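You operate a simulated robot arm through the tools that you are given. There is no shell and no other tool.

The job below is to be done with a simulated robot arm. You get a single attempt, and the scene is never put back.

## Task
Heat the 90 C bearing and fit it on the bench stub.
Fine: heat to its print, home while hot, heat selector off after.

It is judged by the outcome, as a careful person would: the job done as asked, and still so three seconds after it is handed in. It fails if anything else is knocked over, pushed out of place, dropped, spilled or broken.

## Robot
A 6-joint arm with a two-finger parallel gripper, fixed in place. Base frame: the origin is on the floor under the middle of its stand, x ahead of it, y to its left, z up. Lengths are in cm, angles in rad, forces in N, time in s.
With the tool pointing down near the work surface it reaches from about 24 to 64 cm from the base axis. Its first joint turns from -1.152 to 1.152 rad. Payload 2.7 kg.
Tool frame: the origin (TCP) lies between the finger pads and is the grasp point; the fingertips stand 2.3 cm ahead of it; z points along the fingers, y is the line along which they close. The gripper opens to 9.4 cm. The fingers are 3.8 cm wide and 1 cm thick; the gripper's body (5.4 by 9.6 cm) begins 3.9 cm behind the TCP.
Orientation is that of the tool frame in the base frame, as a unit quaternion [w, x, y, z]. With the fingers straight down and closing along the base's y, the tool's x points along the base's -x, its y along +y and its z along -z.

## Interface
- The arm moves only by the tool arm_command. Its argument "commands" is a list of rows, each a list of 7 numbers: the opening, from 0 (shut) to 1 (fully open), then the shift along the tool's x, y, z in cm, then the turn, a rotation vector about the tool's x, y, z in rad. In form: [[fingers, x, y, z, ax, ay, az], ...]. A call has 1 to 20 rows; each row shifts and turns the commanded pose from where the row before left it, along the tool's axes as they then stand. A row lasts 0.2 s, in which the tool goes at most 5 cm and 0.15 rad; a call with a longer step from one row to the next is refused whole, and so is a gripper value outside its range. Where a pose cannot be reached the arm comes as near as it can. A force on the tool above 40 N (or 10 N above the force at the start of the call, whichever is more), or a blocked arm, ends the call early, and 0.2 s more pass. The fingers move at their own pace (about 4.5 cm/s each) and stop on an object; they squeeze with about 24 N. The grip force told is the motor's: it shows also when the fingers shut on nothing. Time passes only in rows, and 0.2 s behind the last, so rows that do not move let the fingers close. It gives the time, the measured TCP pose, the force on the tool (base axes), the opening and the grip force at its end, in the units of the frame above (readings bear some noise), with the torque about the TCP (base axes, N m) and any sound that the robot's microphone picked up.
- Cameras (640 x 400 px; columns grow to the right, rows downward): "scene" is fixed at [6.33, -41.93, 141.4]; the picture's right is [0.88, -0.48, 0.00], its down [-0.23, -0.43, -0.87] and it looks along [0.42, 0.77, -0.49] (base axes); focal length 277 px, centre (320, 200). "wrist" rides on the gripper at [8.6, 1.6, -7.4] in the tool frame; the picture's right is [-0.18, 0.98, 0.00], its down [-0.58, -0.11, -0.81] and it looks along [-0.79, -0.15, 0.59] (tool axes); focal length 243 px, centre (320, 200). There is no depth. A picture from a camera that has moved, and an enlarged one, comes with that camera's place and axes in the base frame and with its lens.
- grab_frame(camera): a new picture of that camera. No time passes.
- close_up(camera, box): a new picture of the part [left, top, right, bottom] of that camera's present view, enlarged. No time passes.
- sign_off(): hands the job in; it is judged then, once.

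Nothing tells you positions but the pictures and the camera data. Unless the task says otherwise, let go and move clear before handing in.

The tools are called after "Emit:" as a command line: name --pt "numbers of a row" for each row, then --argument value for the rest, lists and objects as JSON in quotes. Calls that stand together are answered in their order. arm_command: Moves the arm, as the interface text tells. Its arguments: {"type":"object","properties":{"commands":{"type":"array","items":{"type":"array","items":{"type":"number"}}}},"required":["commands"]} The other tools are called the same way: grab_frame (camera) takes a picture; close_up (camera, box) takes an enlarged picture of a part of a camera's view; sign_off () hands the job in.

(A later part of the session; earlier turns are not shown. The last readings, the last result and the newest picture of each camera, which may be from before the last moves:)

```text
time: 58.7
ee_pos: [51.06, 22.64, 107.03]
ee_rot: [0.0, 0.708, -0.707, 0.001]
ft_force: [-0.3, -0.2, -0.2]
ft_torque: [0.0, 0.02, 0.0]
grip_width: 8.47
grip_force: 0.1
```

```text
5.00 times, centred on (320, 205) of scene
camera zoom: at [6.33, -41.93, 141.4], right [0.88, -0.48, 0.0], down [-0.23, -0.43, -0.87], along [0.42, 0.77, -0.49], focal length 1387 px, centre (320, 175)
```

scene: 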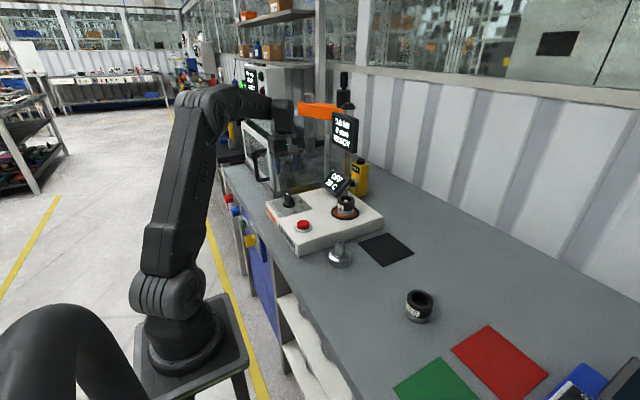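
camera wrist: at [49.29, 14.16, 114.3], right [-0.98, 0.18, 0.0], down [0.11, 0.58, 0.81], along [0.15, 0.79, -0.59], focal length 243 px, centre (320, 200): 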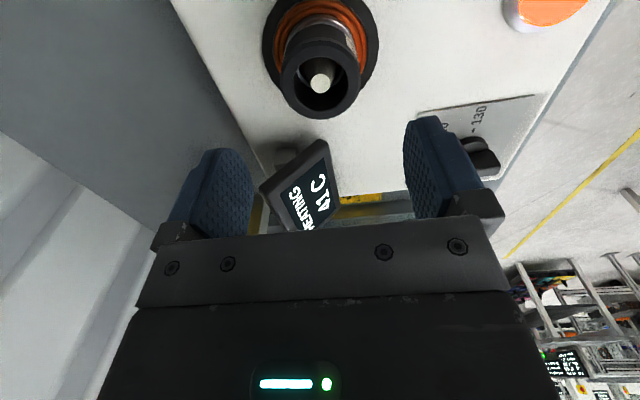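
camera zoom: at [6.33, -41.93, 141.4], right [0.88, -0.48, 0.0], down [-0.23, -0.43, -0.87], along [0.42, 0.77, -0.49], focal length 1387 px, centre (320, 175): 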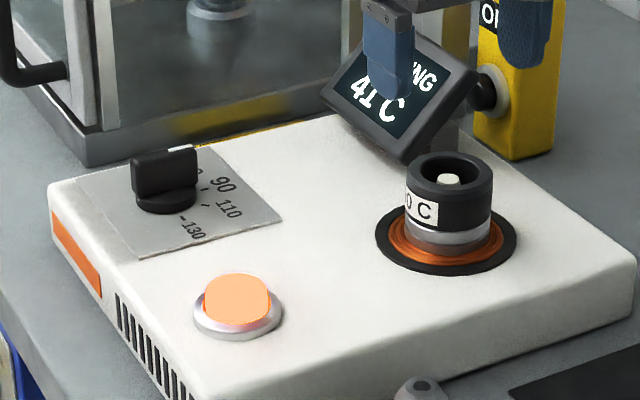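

Heating at about 8 °C/s (41 C now). I'll descend around the bearing now with the fingers open, ready to grip.

Emit:
arm_command --pt "0.9 -0.15 0.05 3.0 0 0 0" --pt "0.9 0 0 3.0 0 0 0" --pt "0.9 0 0 2.5 0 0 0" --pt "0.9 0 0 1.2 0 0 0" --pt "0.9 0 0 0.7 0 0 0" --pt "0.9 0 0 0.2 0 0 0" --pt "0.9 0 0 0 0 0 0"

Emit:
grab_frame --camera "wrist"

Emit:
close_up --camera "scene" --box '[300, 165, 396, 225]'

```text
time: 60.3
ee_pos: [50.83, 23.11, 96.29]
ee_rot: [0.0, 0.707, -0.707, 0.0]
ft_force: [0.3, 0.4, 0.9]
ft_torque: [-0.04, 0.0, 0.0]
grip_width: 8.44
grip_force: 0.1
```

```text
taken
camera wrist: at [49.14, 14.5, 103.61], right [-0.98, 0.18, 0.0], down [0.11, 0.58, 0.81], along [0.15, 0.79, -0.59], focal length 243 px, centre (320, 200)
```

wrist: 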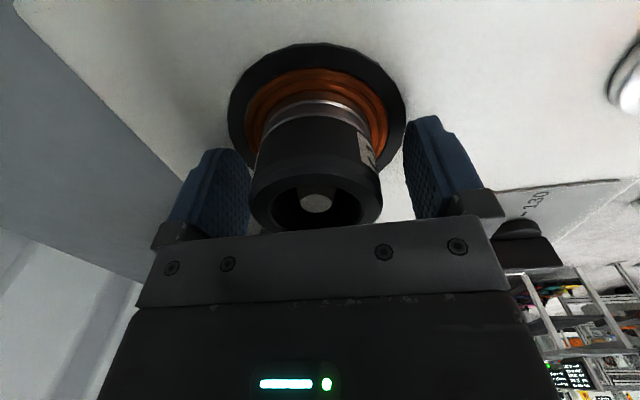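

```text
6.67 times, centred on (348, 195) of scene
camera zoom: at [6.33, -41.93, 141.4], right [0.88, -0.48, 0.0], down [-0.23, -0.43, -0.87], along [0.42, 0.77, -0.49], focal length 1850 px, centre (133, 233)
```

zoom: 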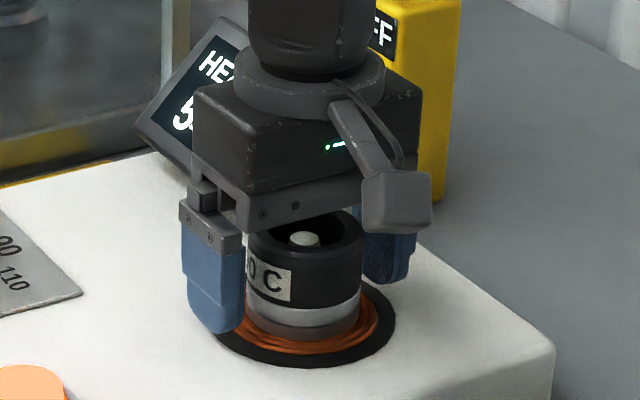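

Temperature is in the 50s. I need a small correction: +0.15 x, −0.15 y, −0.22 z.

Emit:
arm_command --pt "0.9 0.15 -0.15 0.12 0 0 0" --pt "0.9 0 0 0.1 0 0 0" --pt "0.9 0 0 0 0 0 0"

Emit:
grab_frame --camera "wrist"

Emit:
close_up --camera "scene" --box '[300, 165, 396, 225]'

```text
time: 61.1
ee_pos: [51.03, 22.94, 96.09]
ee_rot: [0.0, -0.707, 0.707, 0.0]
ft_force: [-0.7, 0.6, -1.0]
ft_torque: [0.0, 0.03, 0.03]
grip_width: 8.45
grip_force: 0.0
```

```text
taken
camera wrist: at [49.29, 14.34, 103.43], right [-0.98, 0.18, 0.0], down [0.11, 0.58, 0.81], along [0.15, 0.79, -0.59], focal length 243 px, centre (320, 200)
```

wrist: 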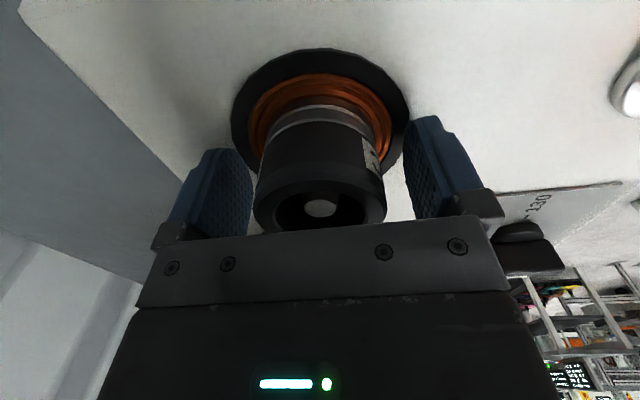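

```text
6.67 times, centred on (348, 195) of scene
camera zoom: at [6.33, -41.93, 141.4], right [0.88, -0.48, 0.0], down [-0.23, -0.43, -0.87], along [0.42, 0.77, -0.49], focal length 1850 px, centre (133, 233)
```

zoom: 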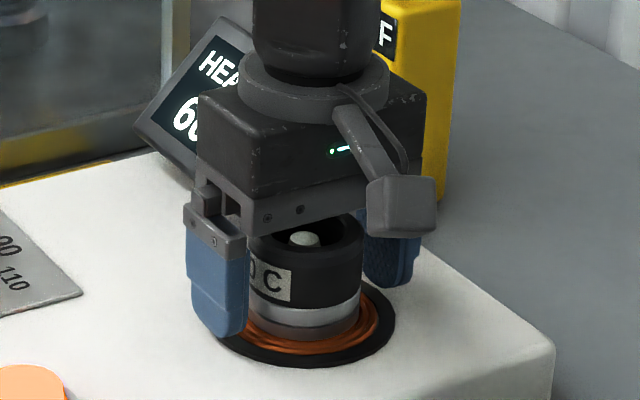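

Well centred on the bearing; display in the 60s. I'll hold here while it heats.

Emit:
arm_command --pt "0.9 0 0 0 0 0 0" --pt "0.9 0 0 0 0 0 0" --pt "0.9 0 0 0 0 0 0" --pt "0.9 0 0 0 0 0 0" --pt "0.9 0 0 0 0 0 0" --pt "0.9 0 0 0 0 0 0" --pt "0.9 0 0 0 0 0 0" --pt "0.9 0 0 0 0 0 0" --pt "0.9 0 0 0 0 0 0" --pt "0.9 0 0 0 0 0 0"

Emit:
close_up --camera "scene" --box '[300, 165, 396, 225]'

```text
time: 63.3
ee_pos: [50.95, 22.96, 96.05]
ee_rot: [0.0, -0.707, 0.708, -0.001]
ft_force: [-0.2, 0.5, 0.5]
ft_torque: [0.02, 0.0, -0.01]
grip_width: 8.43
grip_force: 0.0
```

```text
6.67 times, centred on (348, 195) of scene
camera zoom: at [6.33, -41.93, 141.4], right [0.88, -0.48, 0.0], down [-0.23, -0.43, -0.87], along [0.42, 0.77, -0.49], focal length 1850 px, centre (133, 233)
```

zoom: 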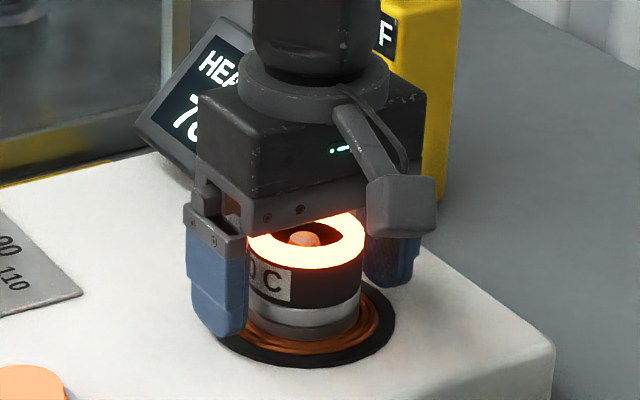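

In the 70s and the rim begins to glow. A little longer.

Emit:
arm_command --pt "0.9 0 0 0 0 0 0" --pt "0.9 0 0 0 0 0 0" --pt "0.9 0 0 0 0 0 0" --pt "0.9 0 0 0 0 0 0" --pt "0.9 0 0 0 0 0 0"

Emit:
close_up --camera "scene" --box '[300, 165, 396, 225]'

```text
time: 64.5
ee_pos: [51.01, 22.96, 95.98]
ee_rot: [0.0, -0.707, 0.707, 0.0]
ft_force: [0.1, 0.2, -0.1]
ft_torque: [0.03, 0.01, -0.02]
grip_width: 8.46
grip_force: 0.0
```

```text
6.67 times, centred on (348, 195) of scene
camera zoom: at [6.33, -41.93, 141.4], right [0.88, -0.48, 0.0], down [-0.23, -0.43, -0.87], along [0.42, 0.77, -0.49], focal length 1850 px, centre (133, 233)
```

zoom: 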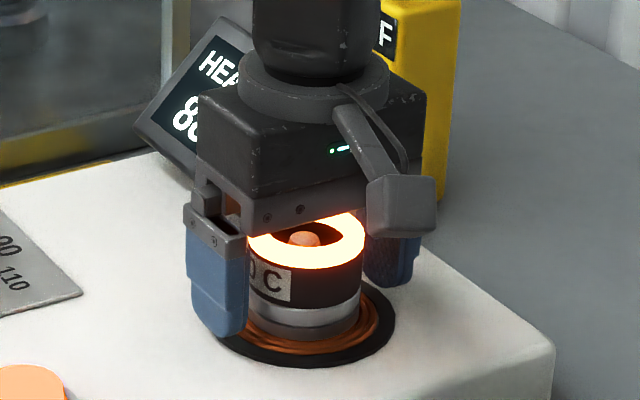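

Emit:
close_up --camera "scene" --box '[316, 166, 340, 196]'

Emit:
arm_command --pt "0.9 0 0 0 0 0 0" --pt "0.9 0 0 0 0 0 0"

Emit:
close_up --camera "scene" --box '[316, 166, 340, 196]'

```text
13.33 times, centred on (328, 181) of scene
camera zoom: at [6.33, -41.93, 141.4], right [0.88, -0.48, 0.0], down [-0.23, -0.43, -0.87], along [0.42, 0.77, -0.49], focal length 3699 px, centre (213, 453)
```

zoom: 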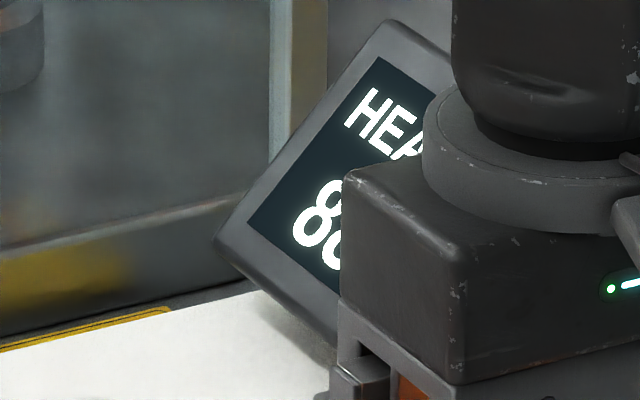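

```text
time: 65.1
ee_pos: [50.95, 22.95, 96.01]
ee_rot: [0.0, -0.707, 0.707, 0.0]
ft_force: [0.2, -0.3, 0.1]
ft_torque: [0.01, 0.0, 0.0]
grip_width: 8.47
grip_force: 0.0
```

```text
13.33 times, centred on (328, 181) of scene
camera zoom: at [6.33, -41.93, 141.4], right [0.88, -0.48, 0.0], down [-0.23, -0.43, -0.87], along [0.42, 0.77, -0.49], focal length 3699 px, centre (213, 453)
```

zoom: 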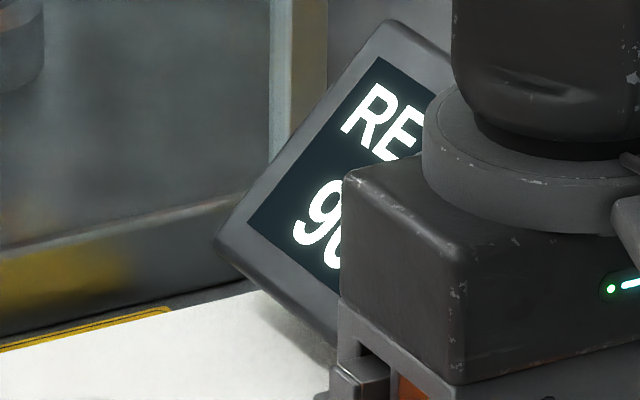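

READY at 90. Gripping and lifting gently now.

Emit:
arm_command --pt "0 0 0 0 0 0 0" --pt "0 0 0 0 0 0 0" --pt "0 0 0 0 0 0 0" --pt "0 0 0 0 0 0 0" --pt "0 0 0 -0.1 0 0 0" --pt "0 0 0 -0.15 0 0 0" --pt "0 0 0 -0.25 0 0 0" --pt "0 0 0 -0.35 0 0 0" --pt "0 0 0 -0.35 0 0 0"

Emit:
grab_frame --camera "wrist"

Emit:
close_up --camera "scene" --box '[300, 165, 396, 225]'

```text
time: 67.1
ee_pos: [50.93, 22.9, 97.32]
ee_rot: [0.0, -0.707, 0.707, 0.0]
ft_force: [0.6, -0.7, -2.3]
ft_torque: [-0.02, -0.02, 0.04]
grip_width: 5.53
grip_force: 23.8
```

```text
taken
camera wrist: at [49.28, 14.26, 104.64], right [-0.98, 0.18, 0.0], down [0.11, 0.58, 0.81], along [0.15, 0.79, -0.59], focal length 243 px, centre (320, 200)
```

wrist: 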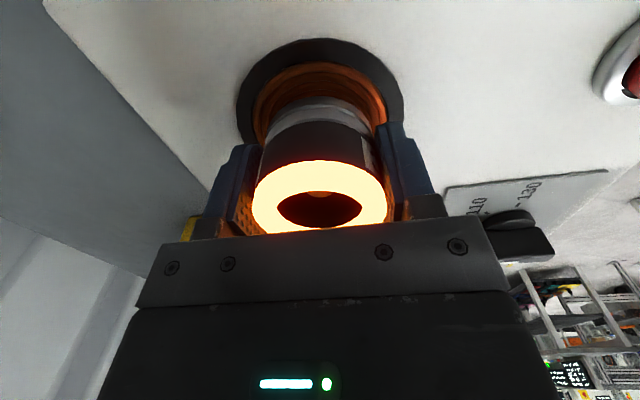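

```text
6.67 times, centred on (348, 195) of scene
camera zoom: at [6.33, -41.93, 141.4], right [0.88, -0.48, 0.0], down [-0.23, -0.43, -0.87], along [0.42, 0.77, -0.49], focal length 1850 px, centre (133, 233)
```

zoom: 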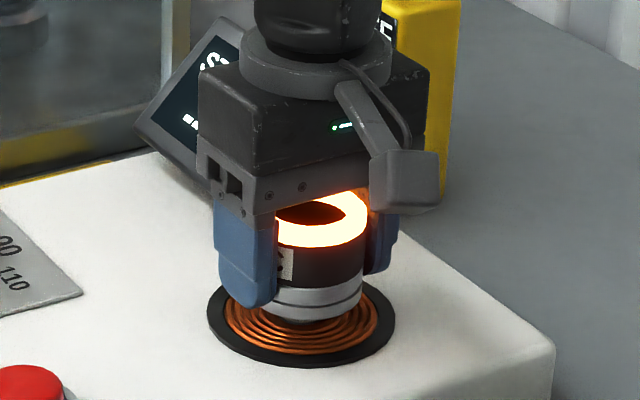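

The hot bearing is held securely (2.3 N load). Lifting clear of the post and carrying it to above the stub.

Emit:
arm_command --pt "0 0 0 -0.5 0 0 0" --pt "0 0 0 -0.8 0 0 0" --pt "0 0 0 -1.1 0 0 0" --pt "0 0 0 -1.2 0 0 0" --pt "0 0 0 -1.1 0 0 0" --pt "0 0.2852 0.2176 -0.7 0 0 0" --pt "0 0.7604 0.5803 -0.4 0 0 0" --pt "0 1.3307 1.0155 0 0 0 0" --pt "0 1.901 1.4507 0 0 0 0" --pt "0 1.901 1.4507 0 0 0 0" --pt "0 1.901 1.4507 0 0 0 0" --pt "0 1.901 1.4507 0 0 0 0" --pt "0 1.901 1.4507 0 0 0 0" --pt "0 1.3307 1.0155 0 0 0 0" --pt "0 0.7604 0.5803 0 0 0 0" --pt "0 0.2852 0.2176 0 0 0 0" --pt "0 0 0 0 0 0 0"

Emit:
grab_frame --camera "wrist"

Emit:
close_up --camera "wrist" --box '[240, 20, 400, 120]'

Emit:
close_up --camera "scene" --box '[300, 205, 380, 275]'

```text
time: 70.7
ee_pos: [39.98, 8.86, 103.05]
ee_rot: [0.0, 0.707, -0.707, 0.001]
ft_force: [0.3, 0.1, -3.0]
ft_torque: [0.03, 0.01, -0.01]
grip_width: 5.51
grip_force: 24.3
```

```text
taken
camera wrist: at [38.31, 0.19, 110.49], right [-0.98, 0.18, 0.0], down [0.11, 0.58, 0.81], along [0.15, 0.79, -0.59], focal length 243 px, centre (320, 200)
```

wrist: 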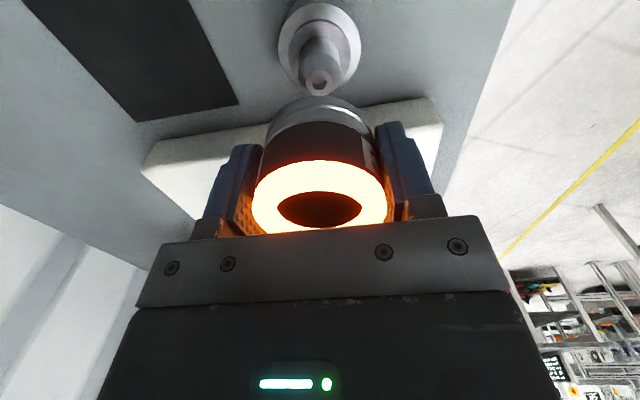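

```text
4.00 times, centred on (320, 70) of wrist
camera zoom: at [38.31, 0.19, 110.49], right [-0.98, 0.18, 0.0], down [0.11, 0.58, 0.81], along [0.15, 0.79, -0.59], focal length 970 px, centre (320, 720)
```

zoom: 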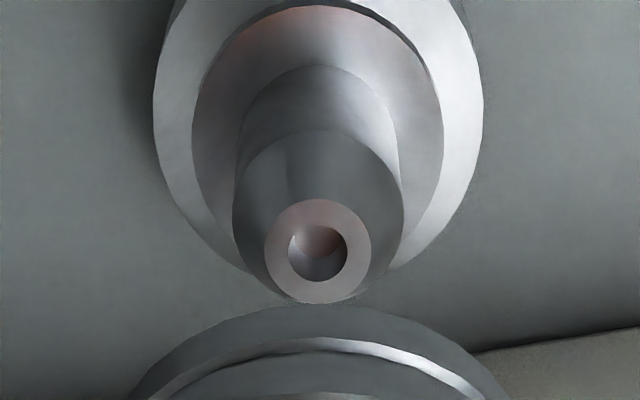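

```text
5.71 times, centred on (340, 240) of scene
camera zoom: at [6.33, -41.93, 141.4], right [0.88, -0.48, 0.0], down [-0.23, -0.43, -0.87], along [0.42, 0.77, -0.49], focal length 1585 px, centre (206, -29)
```

zoom: 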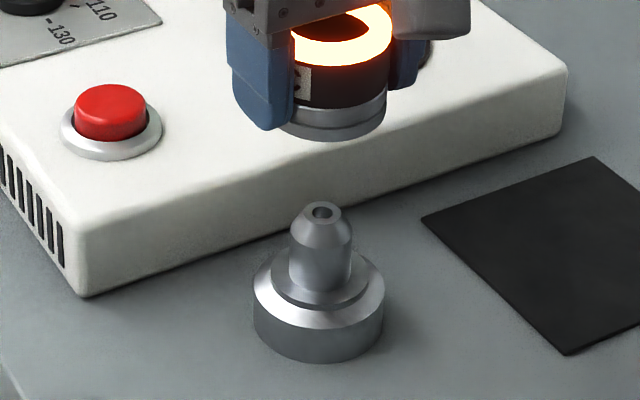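

The stub axis is aligned in x and within about 0.1 cm in y. Descending to just above the stub tip for a final check.

Emit:
arm_command --pt "0 0.06 -0.03 0.6 0 0 0" --pt "0 0 0 1.3 0 0 0" --pt "0 0 0 1.6 0 0 0" --pt "0 0 0 1.2 0 0 0" --pt "0 0 0 0.5 0 0 0" --pt "0 0 0 0 0 0 0"

Emit:
close_up --camera "wrist" --box '[240, 30, 400, 130]'

Emit:
close_up --camera "scene" --box '[310, 220, 374, 260]'

```text
time: 72.1
ee_pos: [40.2, 8.67, 97.85]
ee_rot: [0.0, 0.707, -0.707, 0.0]
ft_force: [0.1, -0.6, -1.2]
ft_torque: [0.0, 0.03, -0.01]
grip_width: 5.5
grip_force: 24.1
```

```text
4.00 times, centred on (320, 80) of wrist
camera zoom: at [38.51, 0.05, 105.18], right [-0.98, 0.18, 0.0], down [0.11, 0.58, 0.81], along [0.15, 0.79, -0.59], focal length 970 px, centre (320, 680)
```

zoom: 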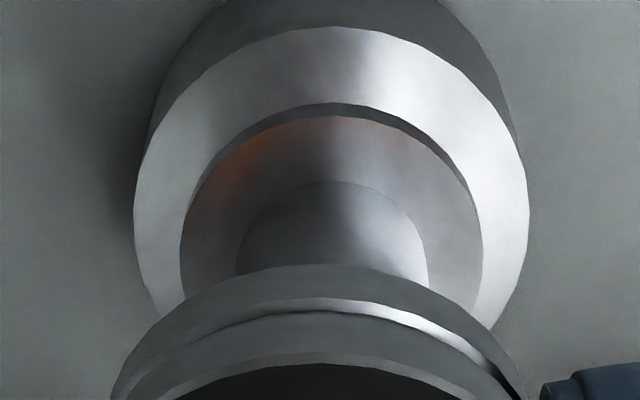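

```text
10.00 times, centred on (342, 240) of scene
camera zoom: at [6.33, -41.93, 141.4], right [0.88, -0.48, 0.0], down [-0.23, -0.43, -0.87], along [0.42, 0.77, -0.49], focal length 2774 px, centre (100, -200)
```

zoom: 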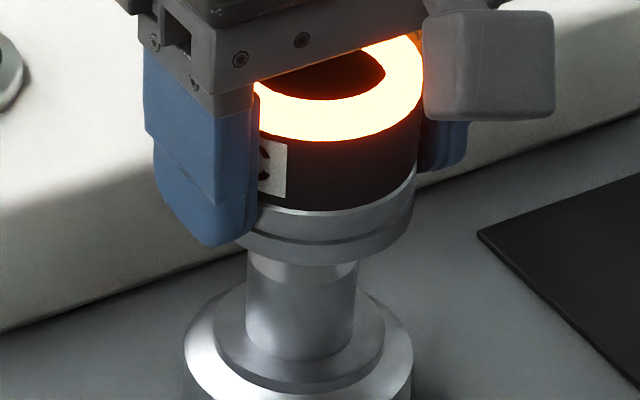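

The stub is about 0.2 cm toward −x from the bearing axis. Correcting by −0.2 x, +0.05 y and rechecking.

Emit:
arm_command --pt "0 -0.05 0.2 0.1 0 0 0" --pt "0 0 0 0 0 0 0"

Emit:
close_up --camera "wrist" --box '[240, 30, 400, 130]'

Emit:
close_up --camera "scene" --box '[318, 226, 366, 256]'

```text
time: 72.7
ee_pos: [40.1, 8.69, 97.65]
ee_rot: [-0.001, 0.708, -0.707, 0.0]
ft_force: [-0.2, 0.3, -2.6]
ft_torque: [0.02, 0.03, 0.01]
grip_width: 5.5
grip_force: 23.8
```

```text
4.00 times, centred on (320, 80) of wrist
camera zoom: at [38.32, 0.08, 105.09], right [-0.98, 0.18, 0.0], down [0.11, 0.58, 0.81], along [0.15, 0.79, -0.59], focal length 970 px, centre (320, 680)
```

zoom: 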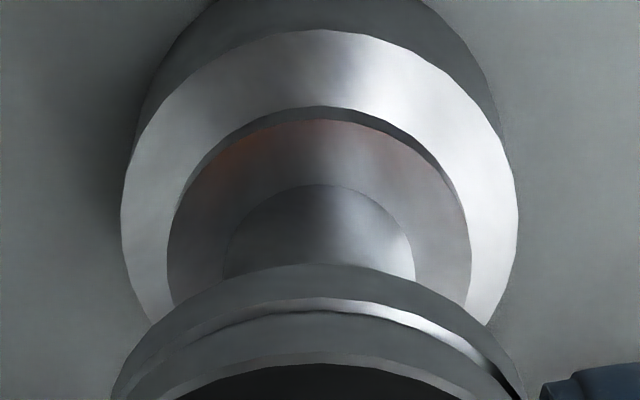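

```text
13.33 times, centred on (342, 241) of scene
camera zoom: at [6.33, -41.93, 141.4], right [0.88, -0.48, 0.0], down [-0.23, -0.43, -0.87], along [0.42, 0.77, -0.49], focal length 3699 px, centre (27, -347)
```

zoom: 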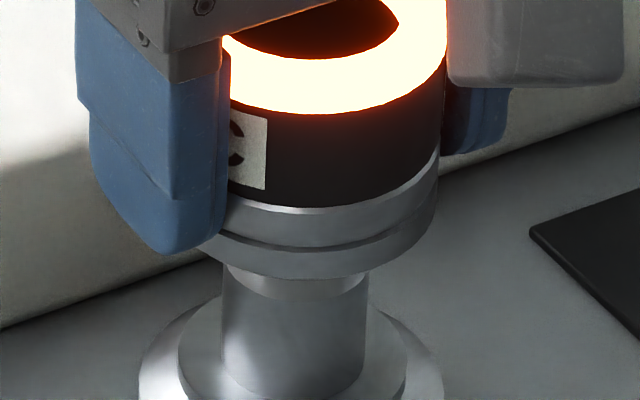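

Aligned in x; both views suggest about +0.12 cm in y. Applying that and beginning the slow descent over the tip.

Emit:
arm_command --pt "0 -0.12 0 0.2 0 0 0" --pt "0 0 0 0.3 0 0 0" --pt "0 0 0 0.3 0 0 0" --pt "0 0 0 0.3 0 0 0" --pt "0 0 0 0.3 0 0 0" --pt "0 0 0 0.3 0 0 0"

Emit:
close_up --camera "wrist" --box '[240, 30, 400, 130]'

Emit:
close_up --camera "scene" --box '[318, 230, 366, 260]'

```text
time: 74.1
ee_pos: [39.93, 8.79, 95.96]
ee_rot: [0.0, -0.707, 0.707, 0.0]
ft_force: [-0.2, 1.0, -3.2]
ft_torque: [-0.02, 0.0, 0.03]
grip_width: 5.49
grip_force: 23.6
```

```text
4.00 times, centred on (320, 80) of wrist
camera zoom: at [38.29, 0.16, 103.45], right [-0.98, 0.18, 0.0], down [0.11, 0.58, 0.81], along [0.15, 0.79, -0.59], focal length 970 px, centre (320, 680)
```

zoom: 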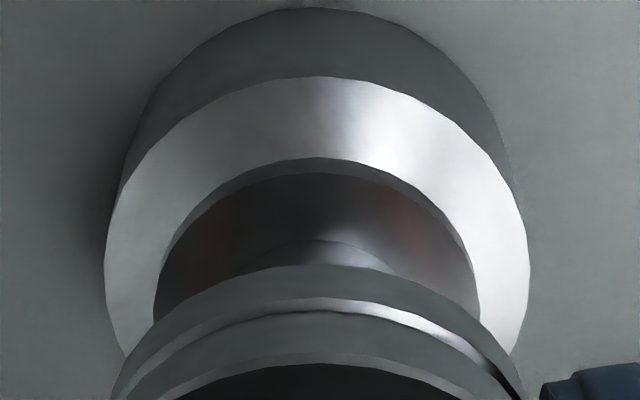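

```text
13.33 times, centred on (342, 245) of scene
camera zoom: at [6.33, -41.93, 141.4], right [0.88, -0.48, 0.0], down [-0.23, -0.43, -0.87], along [0.42, 0.77, -0.49], focal length 3699 px, centre (27, -400)
```

zoom: 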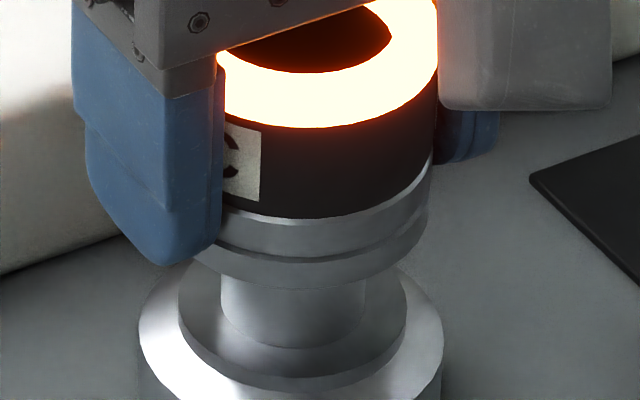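

Tip is inside the bore with no contact force. Continuing down slowly.

Emit:
arm_command --pt "0 0 -0.03 0.25 0 0 0" --pt "0 0 0 0.25 0 0 0" --pt "0 0 0 0.25 0 0 0" --pt "0 0 0 0.25 0 0 0" --pt "0 0 0 0.25 0 0 0"

Emit:
close_up --camera "scene" --box '[318, 230, 366, 260]'

```text
time: 75.3
ee_pos: [40.02, 8.82, 94.8]
ee_rot: [0.0, 0.707, -0.707, 0.0]
ft_force: [1.0, -2.6, -1.8]
ft_torque: [-0.04, -0.03, 0.01]
grip_width: 5.51
grip_force: 24.3
```

```text
13.33 times, centred on (342, 245) of scene
camera zoom: at [6.33, -41.94, 141.4], right [0.88, -0.48, 0.0], down [-0.23, -0.43, -0.87], along [0.42, 0.77, -0.49], focal length 3699 px, centre (27, -400)
```

zoom: 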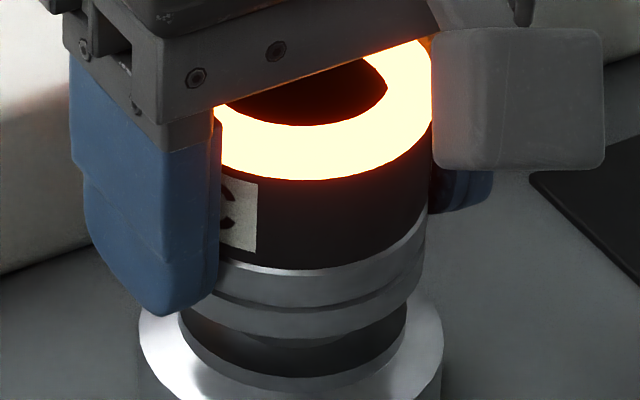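

Going on with only a slight −y side force; a small −0.04 y correction and continue down.

Emit:
arm_command --pt "0 0.04 0 0.25 0 0 0" --pt "0 0 0 0.25 0 0 0" --pt "0 0 0 0.25 0 0 0" --pt "0 0 0 0.25 0 0 0" --pt "0 0 0 0.2 0 0 0"

Emit:
close_up --camera "scene" --box '[318, 230, 366, 260]'

```text
time: 76.5
ee_pos: [39.97, 8.78, 93.66]
ee_rot: [0.001, 0.707, -0.707, 0.001]
ft_force: [-2.3, 0.1, 4.2]
ft_torque: [-0.05, 0.2, 0.0]
grip_width: 5.52
grip_force: 23.7
```

```text
13.33 times, centred on (342, 245) of scene
camera zoom: at [6.31, -41.94, 141.4], right [0.88, -0.48, 0.0], down [-0.23, -0.43, -0.87], along [0.42, 0.77, -0.49], focal length 3699 px, centre (27, -400)
```

zoom: 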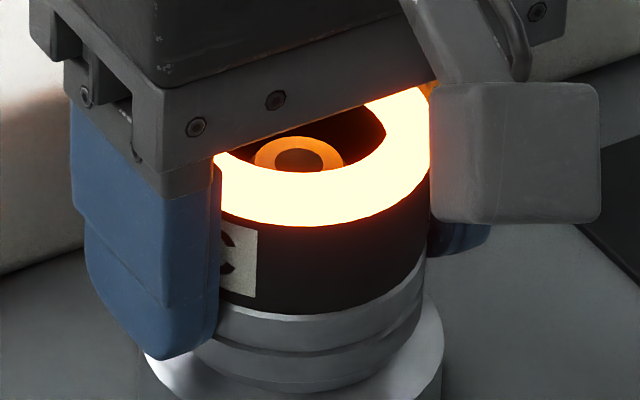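

Contact building (+4 N). I'll press further in small steps to see whether it's the shoulder.

Emit:
arm_command --pt "0 0 0 0.1 0 0 0" --pt "0 0 0 0.1 0 0 0"

Emit:
close_up --camera "scene" --box '[318, 230, 366, 260]'

Emit:
close_up --camera "wrist" --box '[240, 50, 400, 150]'

```text
time: 77.1
ee_pos: [39.99, 8.88, 93.49]
ee_rot: [-0.001, 0.707, -0.707, 0.001]
ft_force: [-5.6, 2.0, 22.4]
ft_torque: [-0.01, 0.4, -0.03]
grip_width: 5.47
grip_force: 23.6
```

```text
13.33 times, centred on (342, 245) of scene
camera zoom: at [6.28, -41.93, 141.4], right [0.88, -0.48, 0.0], down [-0.23, -0.43, -0.87], along [0.42, 0.77, -0.49], focal length 3699 px, centre (27, -400)
```

zoom: 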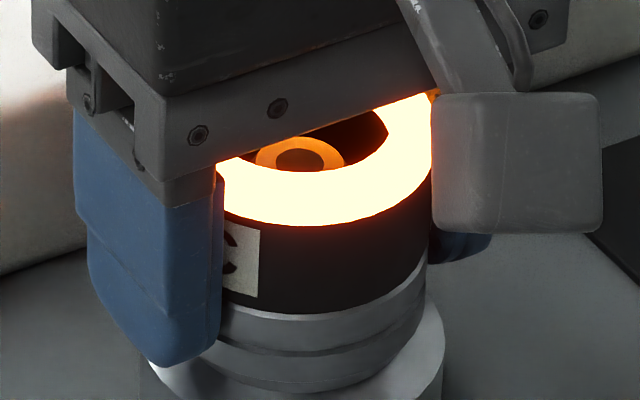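

```text
4.00 times, centred on (320, 100) of wrist
camera zoom: at [38.3, 0.15, 100.84], right [-0.98, 0.18, 0.0], down [0.11, 0.58, 0.81], along [0.15, 0.79, -0.59], focal length 970 px, centre (320, 600)
```

zoom: 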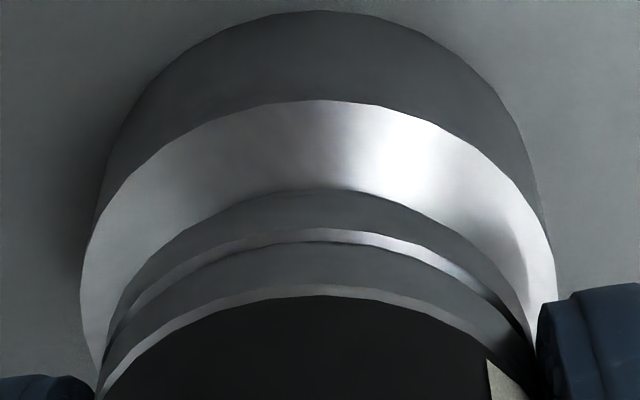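

Force is 22 N and rising steeply with position, consistent with the shoulder. I'll press a touch more to confirm it is fully home.

Emit:
arm_command --pt "0 0 0.02 0.07 0 0 0" --pt "0 0 0 0 0 0 0"

Emit:
close_up --camera "scene" --box '[318, 230, 366, 260]'

Emit:
close_up --camera "wrist" --box '[240, 50, 400, 150]'

```text
time: 77.7
ee_pos: [39.99, 8.81, 93.32]
ee_rot: [0.002, -0.707, 0.707, -0.002]
ft_force: [-1.5, 5.4, 23.3]
ft_torque: [0.0, 0.46, -0.03]
grip_width: 5.5
grip_force: 24.4
```

```text
13.33 times, centred on (342, 245) of scene
camera zoom: at [6.29, -41.93, 141.4], right [0.88, -0.48, 0.0], down [-0.23, -0.43, -0.87], along [0.42, 0.77, -0.49], focal length 3699 px, centre (27, -400)
```

zoom: 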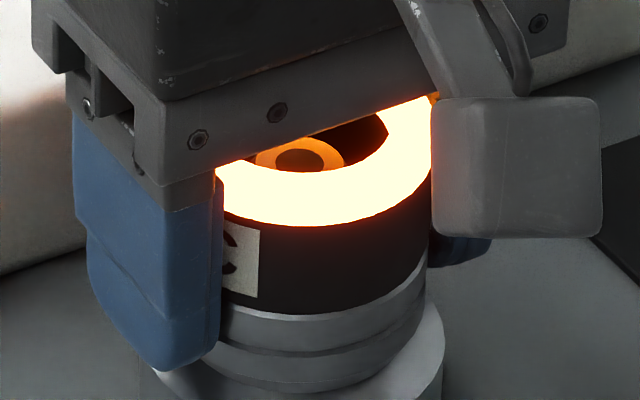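

```text
4.00 times, centred on (320, 100) of wrist
camera zoom: at [38.3, 0.13, 100.75], right [-0.98, 0.18, 0.0], down [0.11, 0.58, 0.81], along [0.15, 0.79, -0.59], focal length 970 px, centre (320, 600)
```

zoom: 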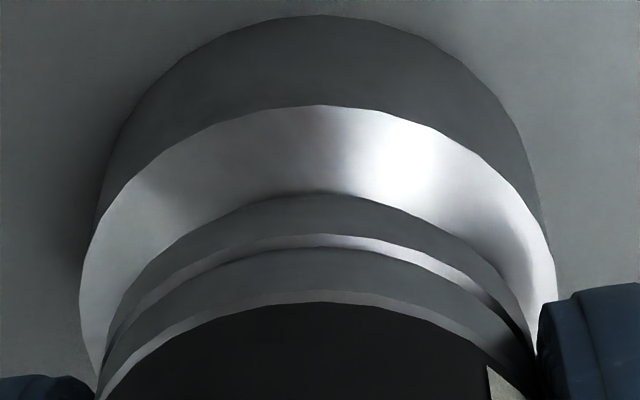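

The fingers now slide slightly on a bearing that won't go lower at 23 N; measured bottom z≈90.4 matches the shoulder height (≈90.5). I'll release and rise, then inspect the seating.

Emit:
arm_command --pt "0.85 0 0 0 0 0 0" --pt "0.85 0 0 0 0 0 0" --pt "0.85 0 0 0 0 0 0" --pt "0.85 0 0 -1.0 0 0 0" --pt "0.85 0 0 -2.5 0 0 0" --pt "0.85 0 0 -3.0 0 0 0" --pt "0.85 0 0 -1.5 0 0 0" --pt "0.85 0 0 0 0 0 0"

Emit:
close_up --camera "scene" --box '[318, 230, 366, 260]'

Emit:
grab_frame --camera "wrist"

Emit:
close_up --camera "wrist" --box '[240, 20, 400, 120]'

```text
time: 79.5
ee_pos: [40.06, 8.86, 101.31]
ee_rot: [0.0, -0.707, 0.707, 0.0]
ft_force: [-0.3, -0.4, 0.3]
ft_torque: [0.0, 0.01, -0.02]
grip_width: 8.02
grip_force: 0.0
```

```text
13.33 times, centred on (342, 245) of scene
camera zoom: at [6.32, -41.93, 141.4], right [0.88, -0.48, 0.0], down [-0.23, -0.43, -0.87], along [0.42, 0.77, -0.49], focal length 3699 px, centre (27, -400)
```

zoom: 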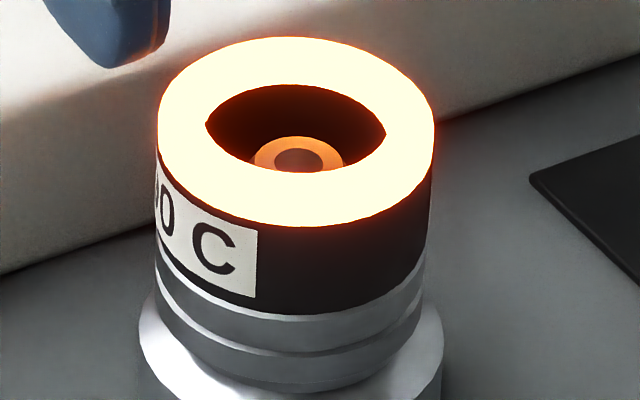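

```text
taken
camera wrist: at [38.3, 0.21, 108.67], right [-0.98, 0.18, 0.0], down [0.11, 0.58, 0.81], along [0.15, 0.79, -0.59], focal length 243 px, centre (320, 200)
```

wrist: 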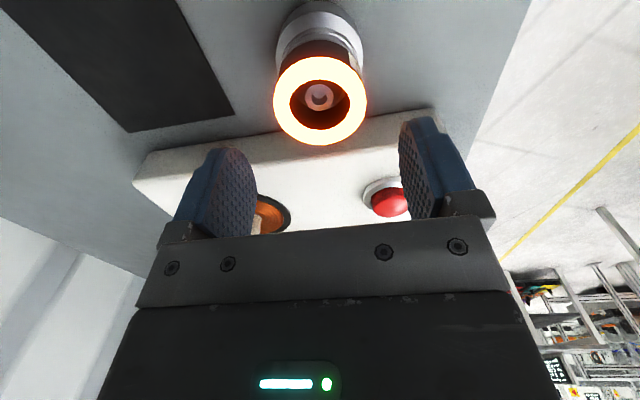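

```text
4.00 times, centred on (320, 70) of wrist
camera zoom: at [38.3, 0.21, 108.67], right [-0.98, 0.18, 0.0], down [0.11, 0.58, 0.81], along [0.15, 0.79, -0.59], focal length 970 px, centre (320, 720)
```

zoom: 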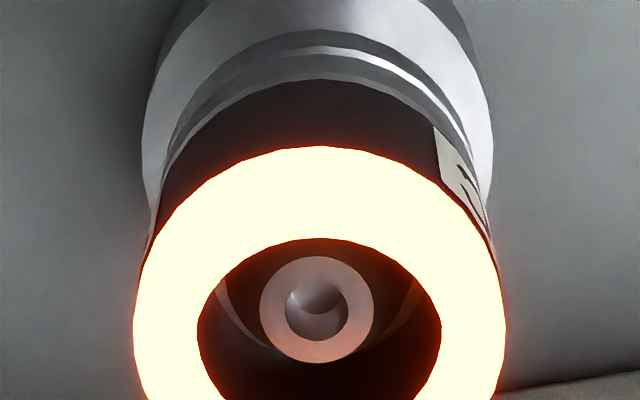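

The bearing is upright on the stub with the stub nose showing evenly inside. While it's still hot, I'll make sure it's fully home by pressing evenly on the rim with the two fingertips set about 4 cm apart.

Emit:
close_up --camera "scene" --box '[326, 248, 358, 268]'

Emit:
arm_command --pt "0.43 0 0 0 0 0 0" --pt "0.43 0 0 0 0 0 0" --pt "0.43 0 0 1.0 0 0 0" --pt "0.43 0 0 1.2 0 0 0" --pt "0.43 0 0 0.8 0 0 0" --pt "0.43 0 0 0.3 0 0 0" --pt "0.43 0 0 0 0 0 0"

Emit:
close_up --camera "scene" --box '[318, 225, 366, 255]'

Emit:
grab_frame --camera "wrist"

```text
16.00 times, centred on (342, 258) of scene
camera zoom: at [6.32, -41.93, 141.4], right [0.88, -0.48, 0.0], down [-0.23, -0.43, -0.87], along [0.42, 0.77, -0.49], focal length 4439 px, centre (-32, -728)
```

zoom: 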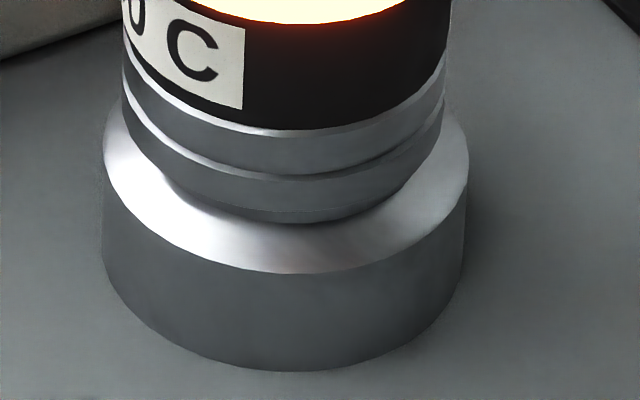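

```text
time: 81.1
ee_pos: [39.99, 8.72, 98.14]
ee_rot: [0.002, -0.707, 0.708, -0.001]
ft_force: [-2.6, -0.9, 19.8]
ft_torque: [-0.12, 0.56, -0.06]
grip_width: 4.18
grip_force: 1.2
```

```text
13.33 times, centred on (342, 240) of scene
camera zoom: at [6.29, -41.94, 141.4], right [0.88, -0.48, 0.0], down [-0.23, -0.43, -0.87], along [0.42, 0.77, -0.49], focal length 3699 px, centre (27, -333)
```

zoom: 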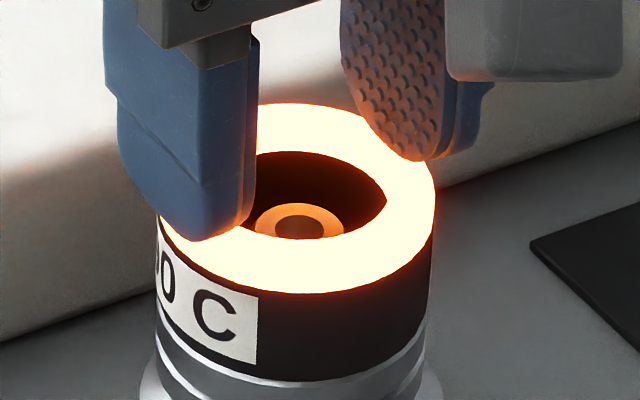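

```text
taken
camera wrist: at [38.28, 0.13, 105.47], right [-0.98, 0.18, 0.0], down [0.11, 0.58, 0.81], along [0.15, 0.79, -0.59], focal length 243 px, centre (320, 200)
```

wrist: 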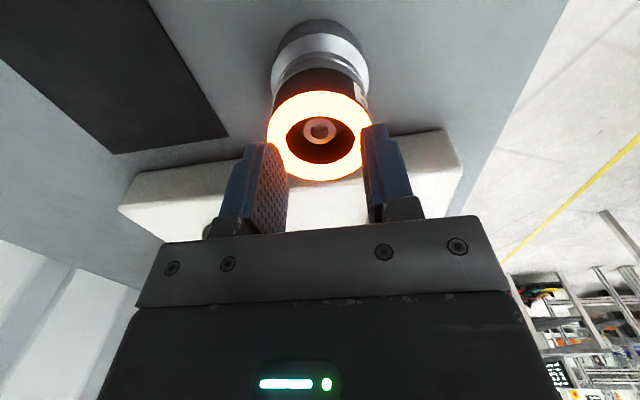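

Pressing with about 20 N on the rim; heights agree (bearing bottom ≈3.0 cm above bench, same as the shoulder). One slightly firmer push to confirm nothing moves further.

Emit:
arm_command --pt "0.43 0 0 0.04 0 0 0" --pt "0.43 0 0 0 0 0 0"

Emit:
close_up --camera "scene" --box '[326, 248, 358, 268]'

```text
time: 81.7
ee_pos: [40.05, 8.77, 98.1]
ee_rot: [0.002, -0.707, 0.707, -0.001]
ft_force: [-2.6, -0.7, 34.1]
ft_torque: [-0.11, 0.87, -0.04]
grip_width: 4.19
grip_force: 2.0
```

```text
16.00 times, centred on (342, 258) of scene
camera zoom: at [6.27, -41.95, 141.4], right [0.88, -0.48, 0.0], down [-0.23, -0.43, -0.87], along [0.42, 0.77, -0.49], focal length 4439 px, centre (-32, -728)
```

zoom: 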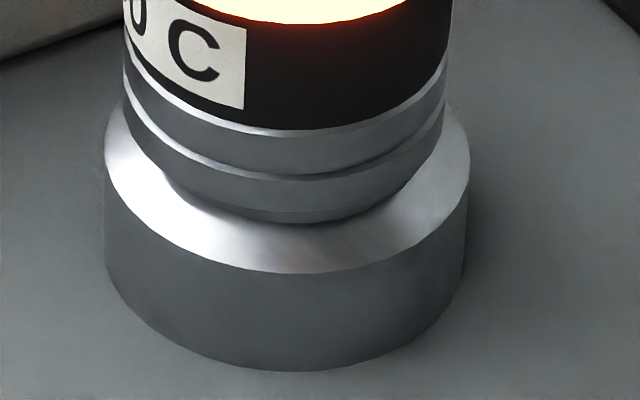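

34 N and nothing moves: the bearing is fully home on the shoulder. Now I'll rise, yaw back to 0° and travel to the selector knob to switch it off.

Emit:
arm_command --pt "0.43 0 0 -1.0 0 0 0" --pt "0.6 0 0 -3.0 0 0 0" --pt "0.6 0 0 -3.0 0 0 0" --pt "0.6 0 0 -3.0 0 0 0" --pt "0.6 0 0 0 0 0 0.1428" --pt "0.6 0 0 0 0 0 0.1428" --pt "0.6 0 0 0 0 0 0.1428" --pt "0.6 0 0 0 0 0 0.1428" --pt "0.6 0 0 0 0 0 0.1428" --pt "0.6 0 0 0 0 0 0.1428" --pt "0.6 0 0 0 0 0 0.1428" --pt "0.6 0 0 0 0 0 0.1428" --pt "0.6 0 0 0 0 0 0.1428" --pt "0.6 0 0 0 0 0 0.1428" --pt "0.6 0 0 0 0 0 0.1428" --pt "0.6 0 0 0 0 0 0"

Emit:
grab_frame --camera "scene"

Emit:
close_up --camera "scene" --box '[256, 165, 384, 245]'

```text
time: 85.1
ee_pos: [39.92, 8.75, 108.04]
ee_rot: [0.0, 0.001, 1.0, 0.0]
ft_force: [0.6, 0.5, -0.5]
ft_torque: [0.0, -0.02, 0.01]
grip_width: 5.65
grip_force: 0.0
```

```text
taken
```

scene: 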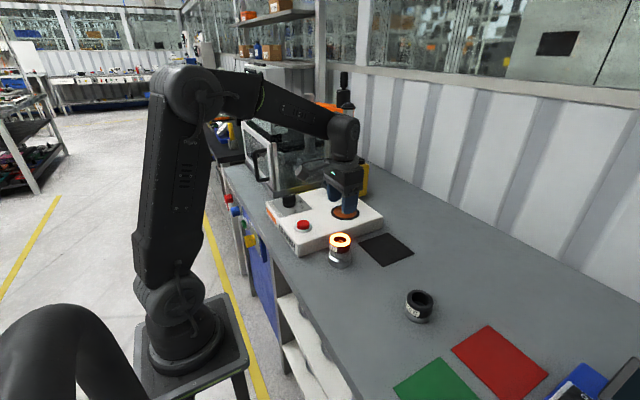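

```text
5.00 times, centred on (320, 205) of scene
camera zoom: at [6.33, -41.93, 141.4], right [0.88, -0.48, 0.0], down [-0.23, -0.43, -0.87], along [0.42, 0.77, -0.49], focal length 1387 px, centre (320, 175)
```

zoom: 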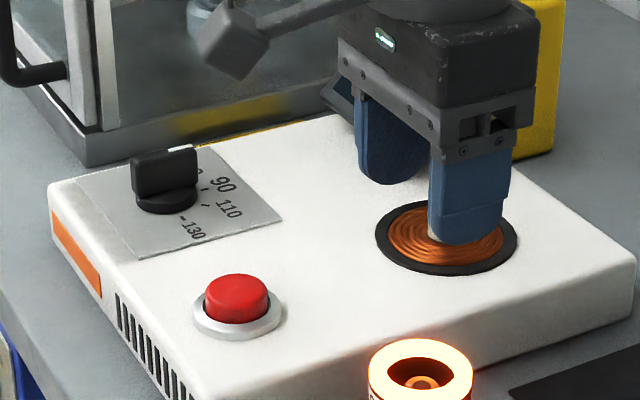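

Tool is at yaw 0°. Moving to above the knob.

Emit:
arm_command --pt "0.6 0.24 1.95 0 0 0 0" --pt "0.6 0.479 3.9 0 0 0 0" --pt "0.6 0.479 3.9 0 0 0 0" --pt "0.6 0.479 3.9 0 0 0 0" --pt "0.6 0.479 3.9 0 0 0 0" --pt "0.6 0.479 3.9 0 0 0 0" --pt "0.6 0.479 3.9 0 0 0 0" --pt "0.6 0.236 1.92 0 0 0 0" --pt "0.6 0 0 0 0 0 0" --pt "0.6 0 0 0 0 0 0"

Emit:
grab_frame --camera "wrist"

Emit:
close_up --camera "wrist" --box '[240, 0, 400, 100]'

```text
time: 87.3
ee_pos: [36.41, 36.0, 108.14]
ee_rot: [0.0, 0.0, 1.0, 0.0]
ft_force: [0.5, -0.8, 0.3]
ft_torque: [-0.01, 0.01, 0.01]
grip_width: 5.64
grip_force: 0.1
```

```text
taken
camera wrist: at [27.79, 37.73, 115.42], right [0.18, 0.98, 0.0], down [0.58, -0.11, 0.81], along [0.79, -0.15, -0.59], focal length 243 px, centre (320, 200)
```

wrist: 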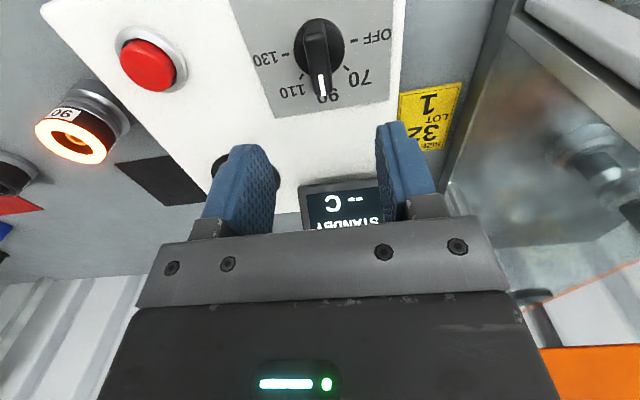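

```text
4.00 times, centred on (320, 50) of wrist
camera zoom: at [27.79, 37.73, 115.42], right [0.18, 0.98, 0.0], down [0.58, -0.11, 0.81], along [0.79, -0.15, -0.59], focal length 970 px, centre (320, 800)
```

zoom: 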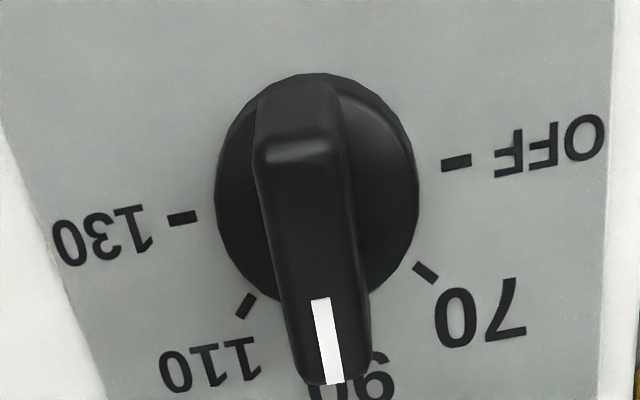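

Knob axis is about +0.2 x, −0.06 y from the tool axis (matching where it turned freely before). Correcting and descending around the handle.

Emit:
arm_command --pt "0.6 -0.2 -0.06 2.0 0 0 0" --pt "0.6 0 0 3.0 0 0 0" --pt "0.6 0 0 3.0 0 0 0" --pt "0.6 0 0 1.5 0 0 0" --pt "0.6 0 0 1.0 0 0 0" --pt "0.6 0 0 0.5 0 0 0" --pt "0.6 0 0 0 0 0 0" --pt "0.6 0 0 0 0 0 0"

Emit:
close_up --camera "wrist" --box '[240, 80, 416, 220]'

Emit:
close_up --camera "scene" --box '[256, 165, 384, 245]'

```text
time: 89.1
ee_pos: [36.9, 35.89, 97.04]
ee_rot: [0.0, 0.0, 1.0, 0.0]
ft_force: [0.0, -0.4, 0.6]
ft_torque: [0.0, 0.0, 0.0]
grip_width: 5.66
grip_force: 0.1
```

```text
2.86 times, centred on (328, 150) of wrist
camera zoom: at [28.09, 37.57, 104.38], right [0.18, 0.98, 0.0], down [0.58, -0.11, 0.81], along [0.79, -0.15, -0.59], focal length 693 px, centre (297, 343)
```

zoom: 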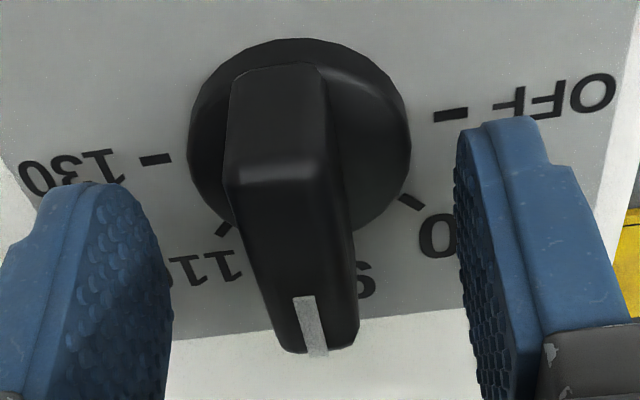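

```text
5.00 times, centred on (320, 205) of scene
camera zoom: at [6.33, -41.93, 141.4], right [0.88, -0.48, 0.0], down [-0.23, -0.43, -0.87], along [0.42, 0.77, -0.49], focal length 1387 px, centre (320, 175)
```

zoom: 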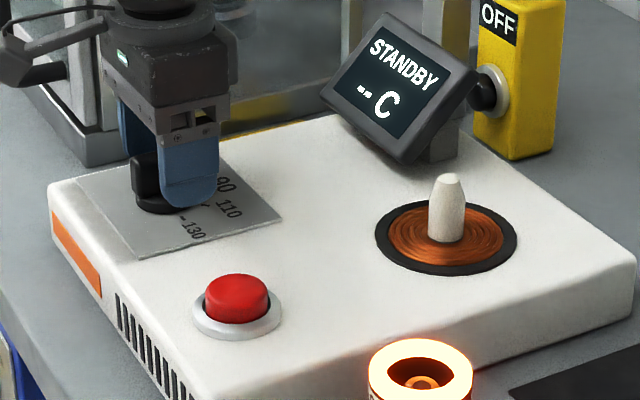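

Refining: the axis is about −0.25 x, +0.05 y from here. Adjusting, lowering 0.35 cm and gripping.

Emit:
arm_command --pt "0.6 0.25 0.05 0.2 0 0 0" --pt "0.6 0 0 0.15 0 0 0" --pt "0.6 0 0 0 0 0 0" --pt "0 0 0 0 0 0 0" --pt "0 0 0 0 0 0 0" --pt "0 0 0 0 0 0 0" --pt "0 0 0 0 0 0 0"

Emit:
close_up --camera "wrist" --box '[240, 80, 416, 220]'

```text
time: 90.7
ee_pos: [36.62, 35.94, 96.69]
ee_rot: [0.0, 0.0, 1.0, 0.0]
ft_force: [-0.3, 0.5, -0.1]
ft_torque: [0.06, -0.09, 0.01]
grip_width: 1.6
grip_force: 45.2
```

```text
2.86 times, centred on (328, 150) of wrist
camera zoom: at [27.86, 37.67, 104.02], right [0.18, 0.98, 0.0], down [0.58, -0.11, 0.81], along [0.79, -0.15, -0.59], focal length 693 px, centre (297, 343)
```

zoom: 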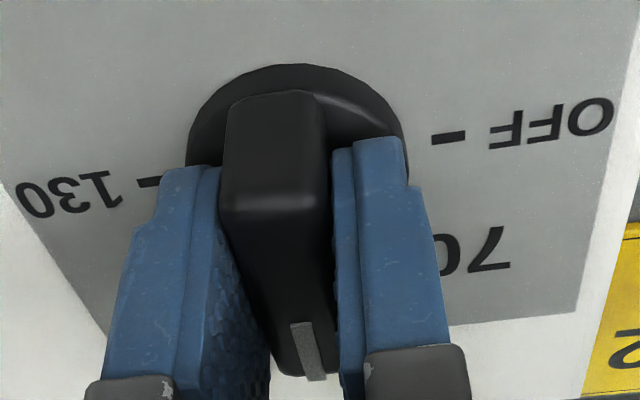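

Gripped with practically no side load. Turning counter-clockwise 45° first.

Emit:
arm_command --pt "0 0 0 0 0 0 -0.1309" --pt "0 0 0 0 0 0 -0.1309" --pt "0 0 0 0 0 0 -0.1309" --pt "0 0 0 0 0 0 -0.1309" --pt "0 0 0 0 0 0 -0.1309" --pt "0 0 0 0 0 0 -0.1309" --pt "0 0 0 0 0 0 0"

```text
time: 92.3
ee_pos: [36.46, 36.05, 96.65]
ee_rot: [0.0, -0.384, 0.923, 0.0]
ft_force: [7.3, 1.6, 7.0]
ft_torque: [-1.09, 1.19, -0.03]
grip_width: 1.58
grip_force: 44.7
```

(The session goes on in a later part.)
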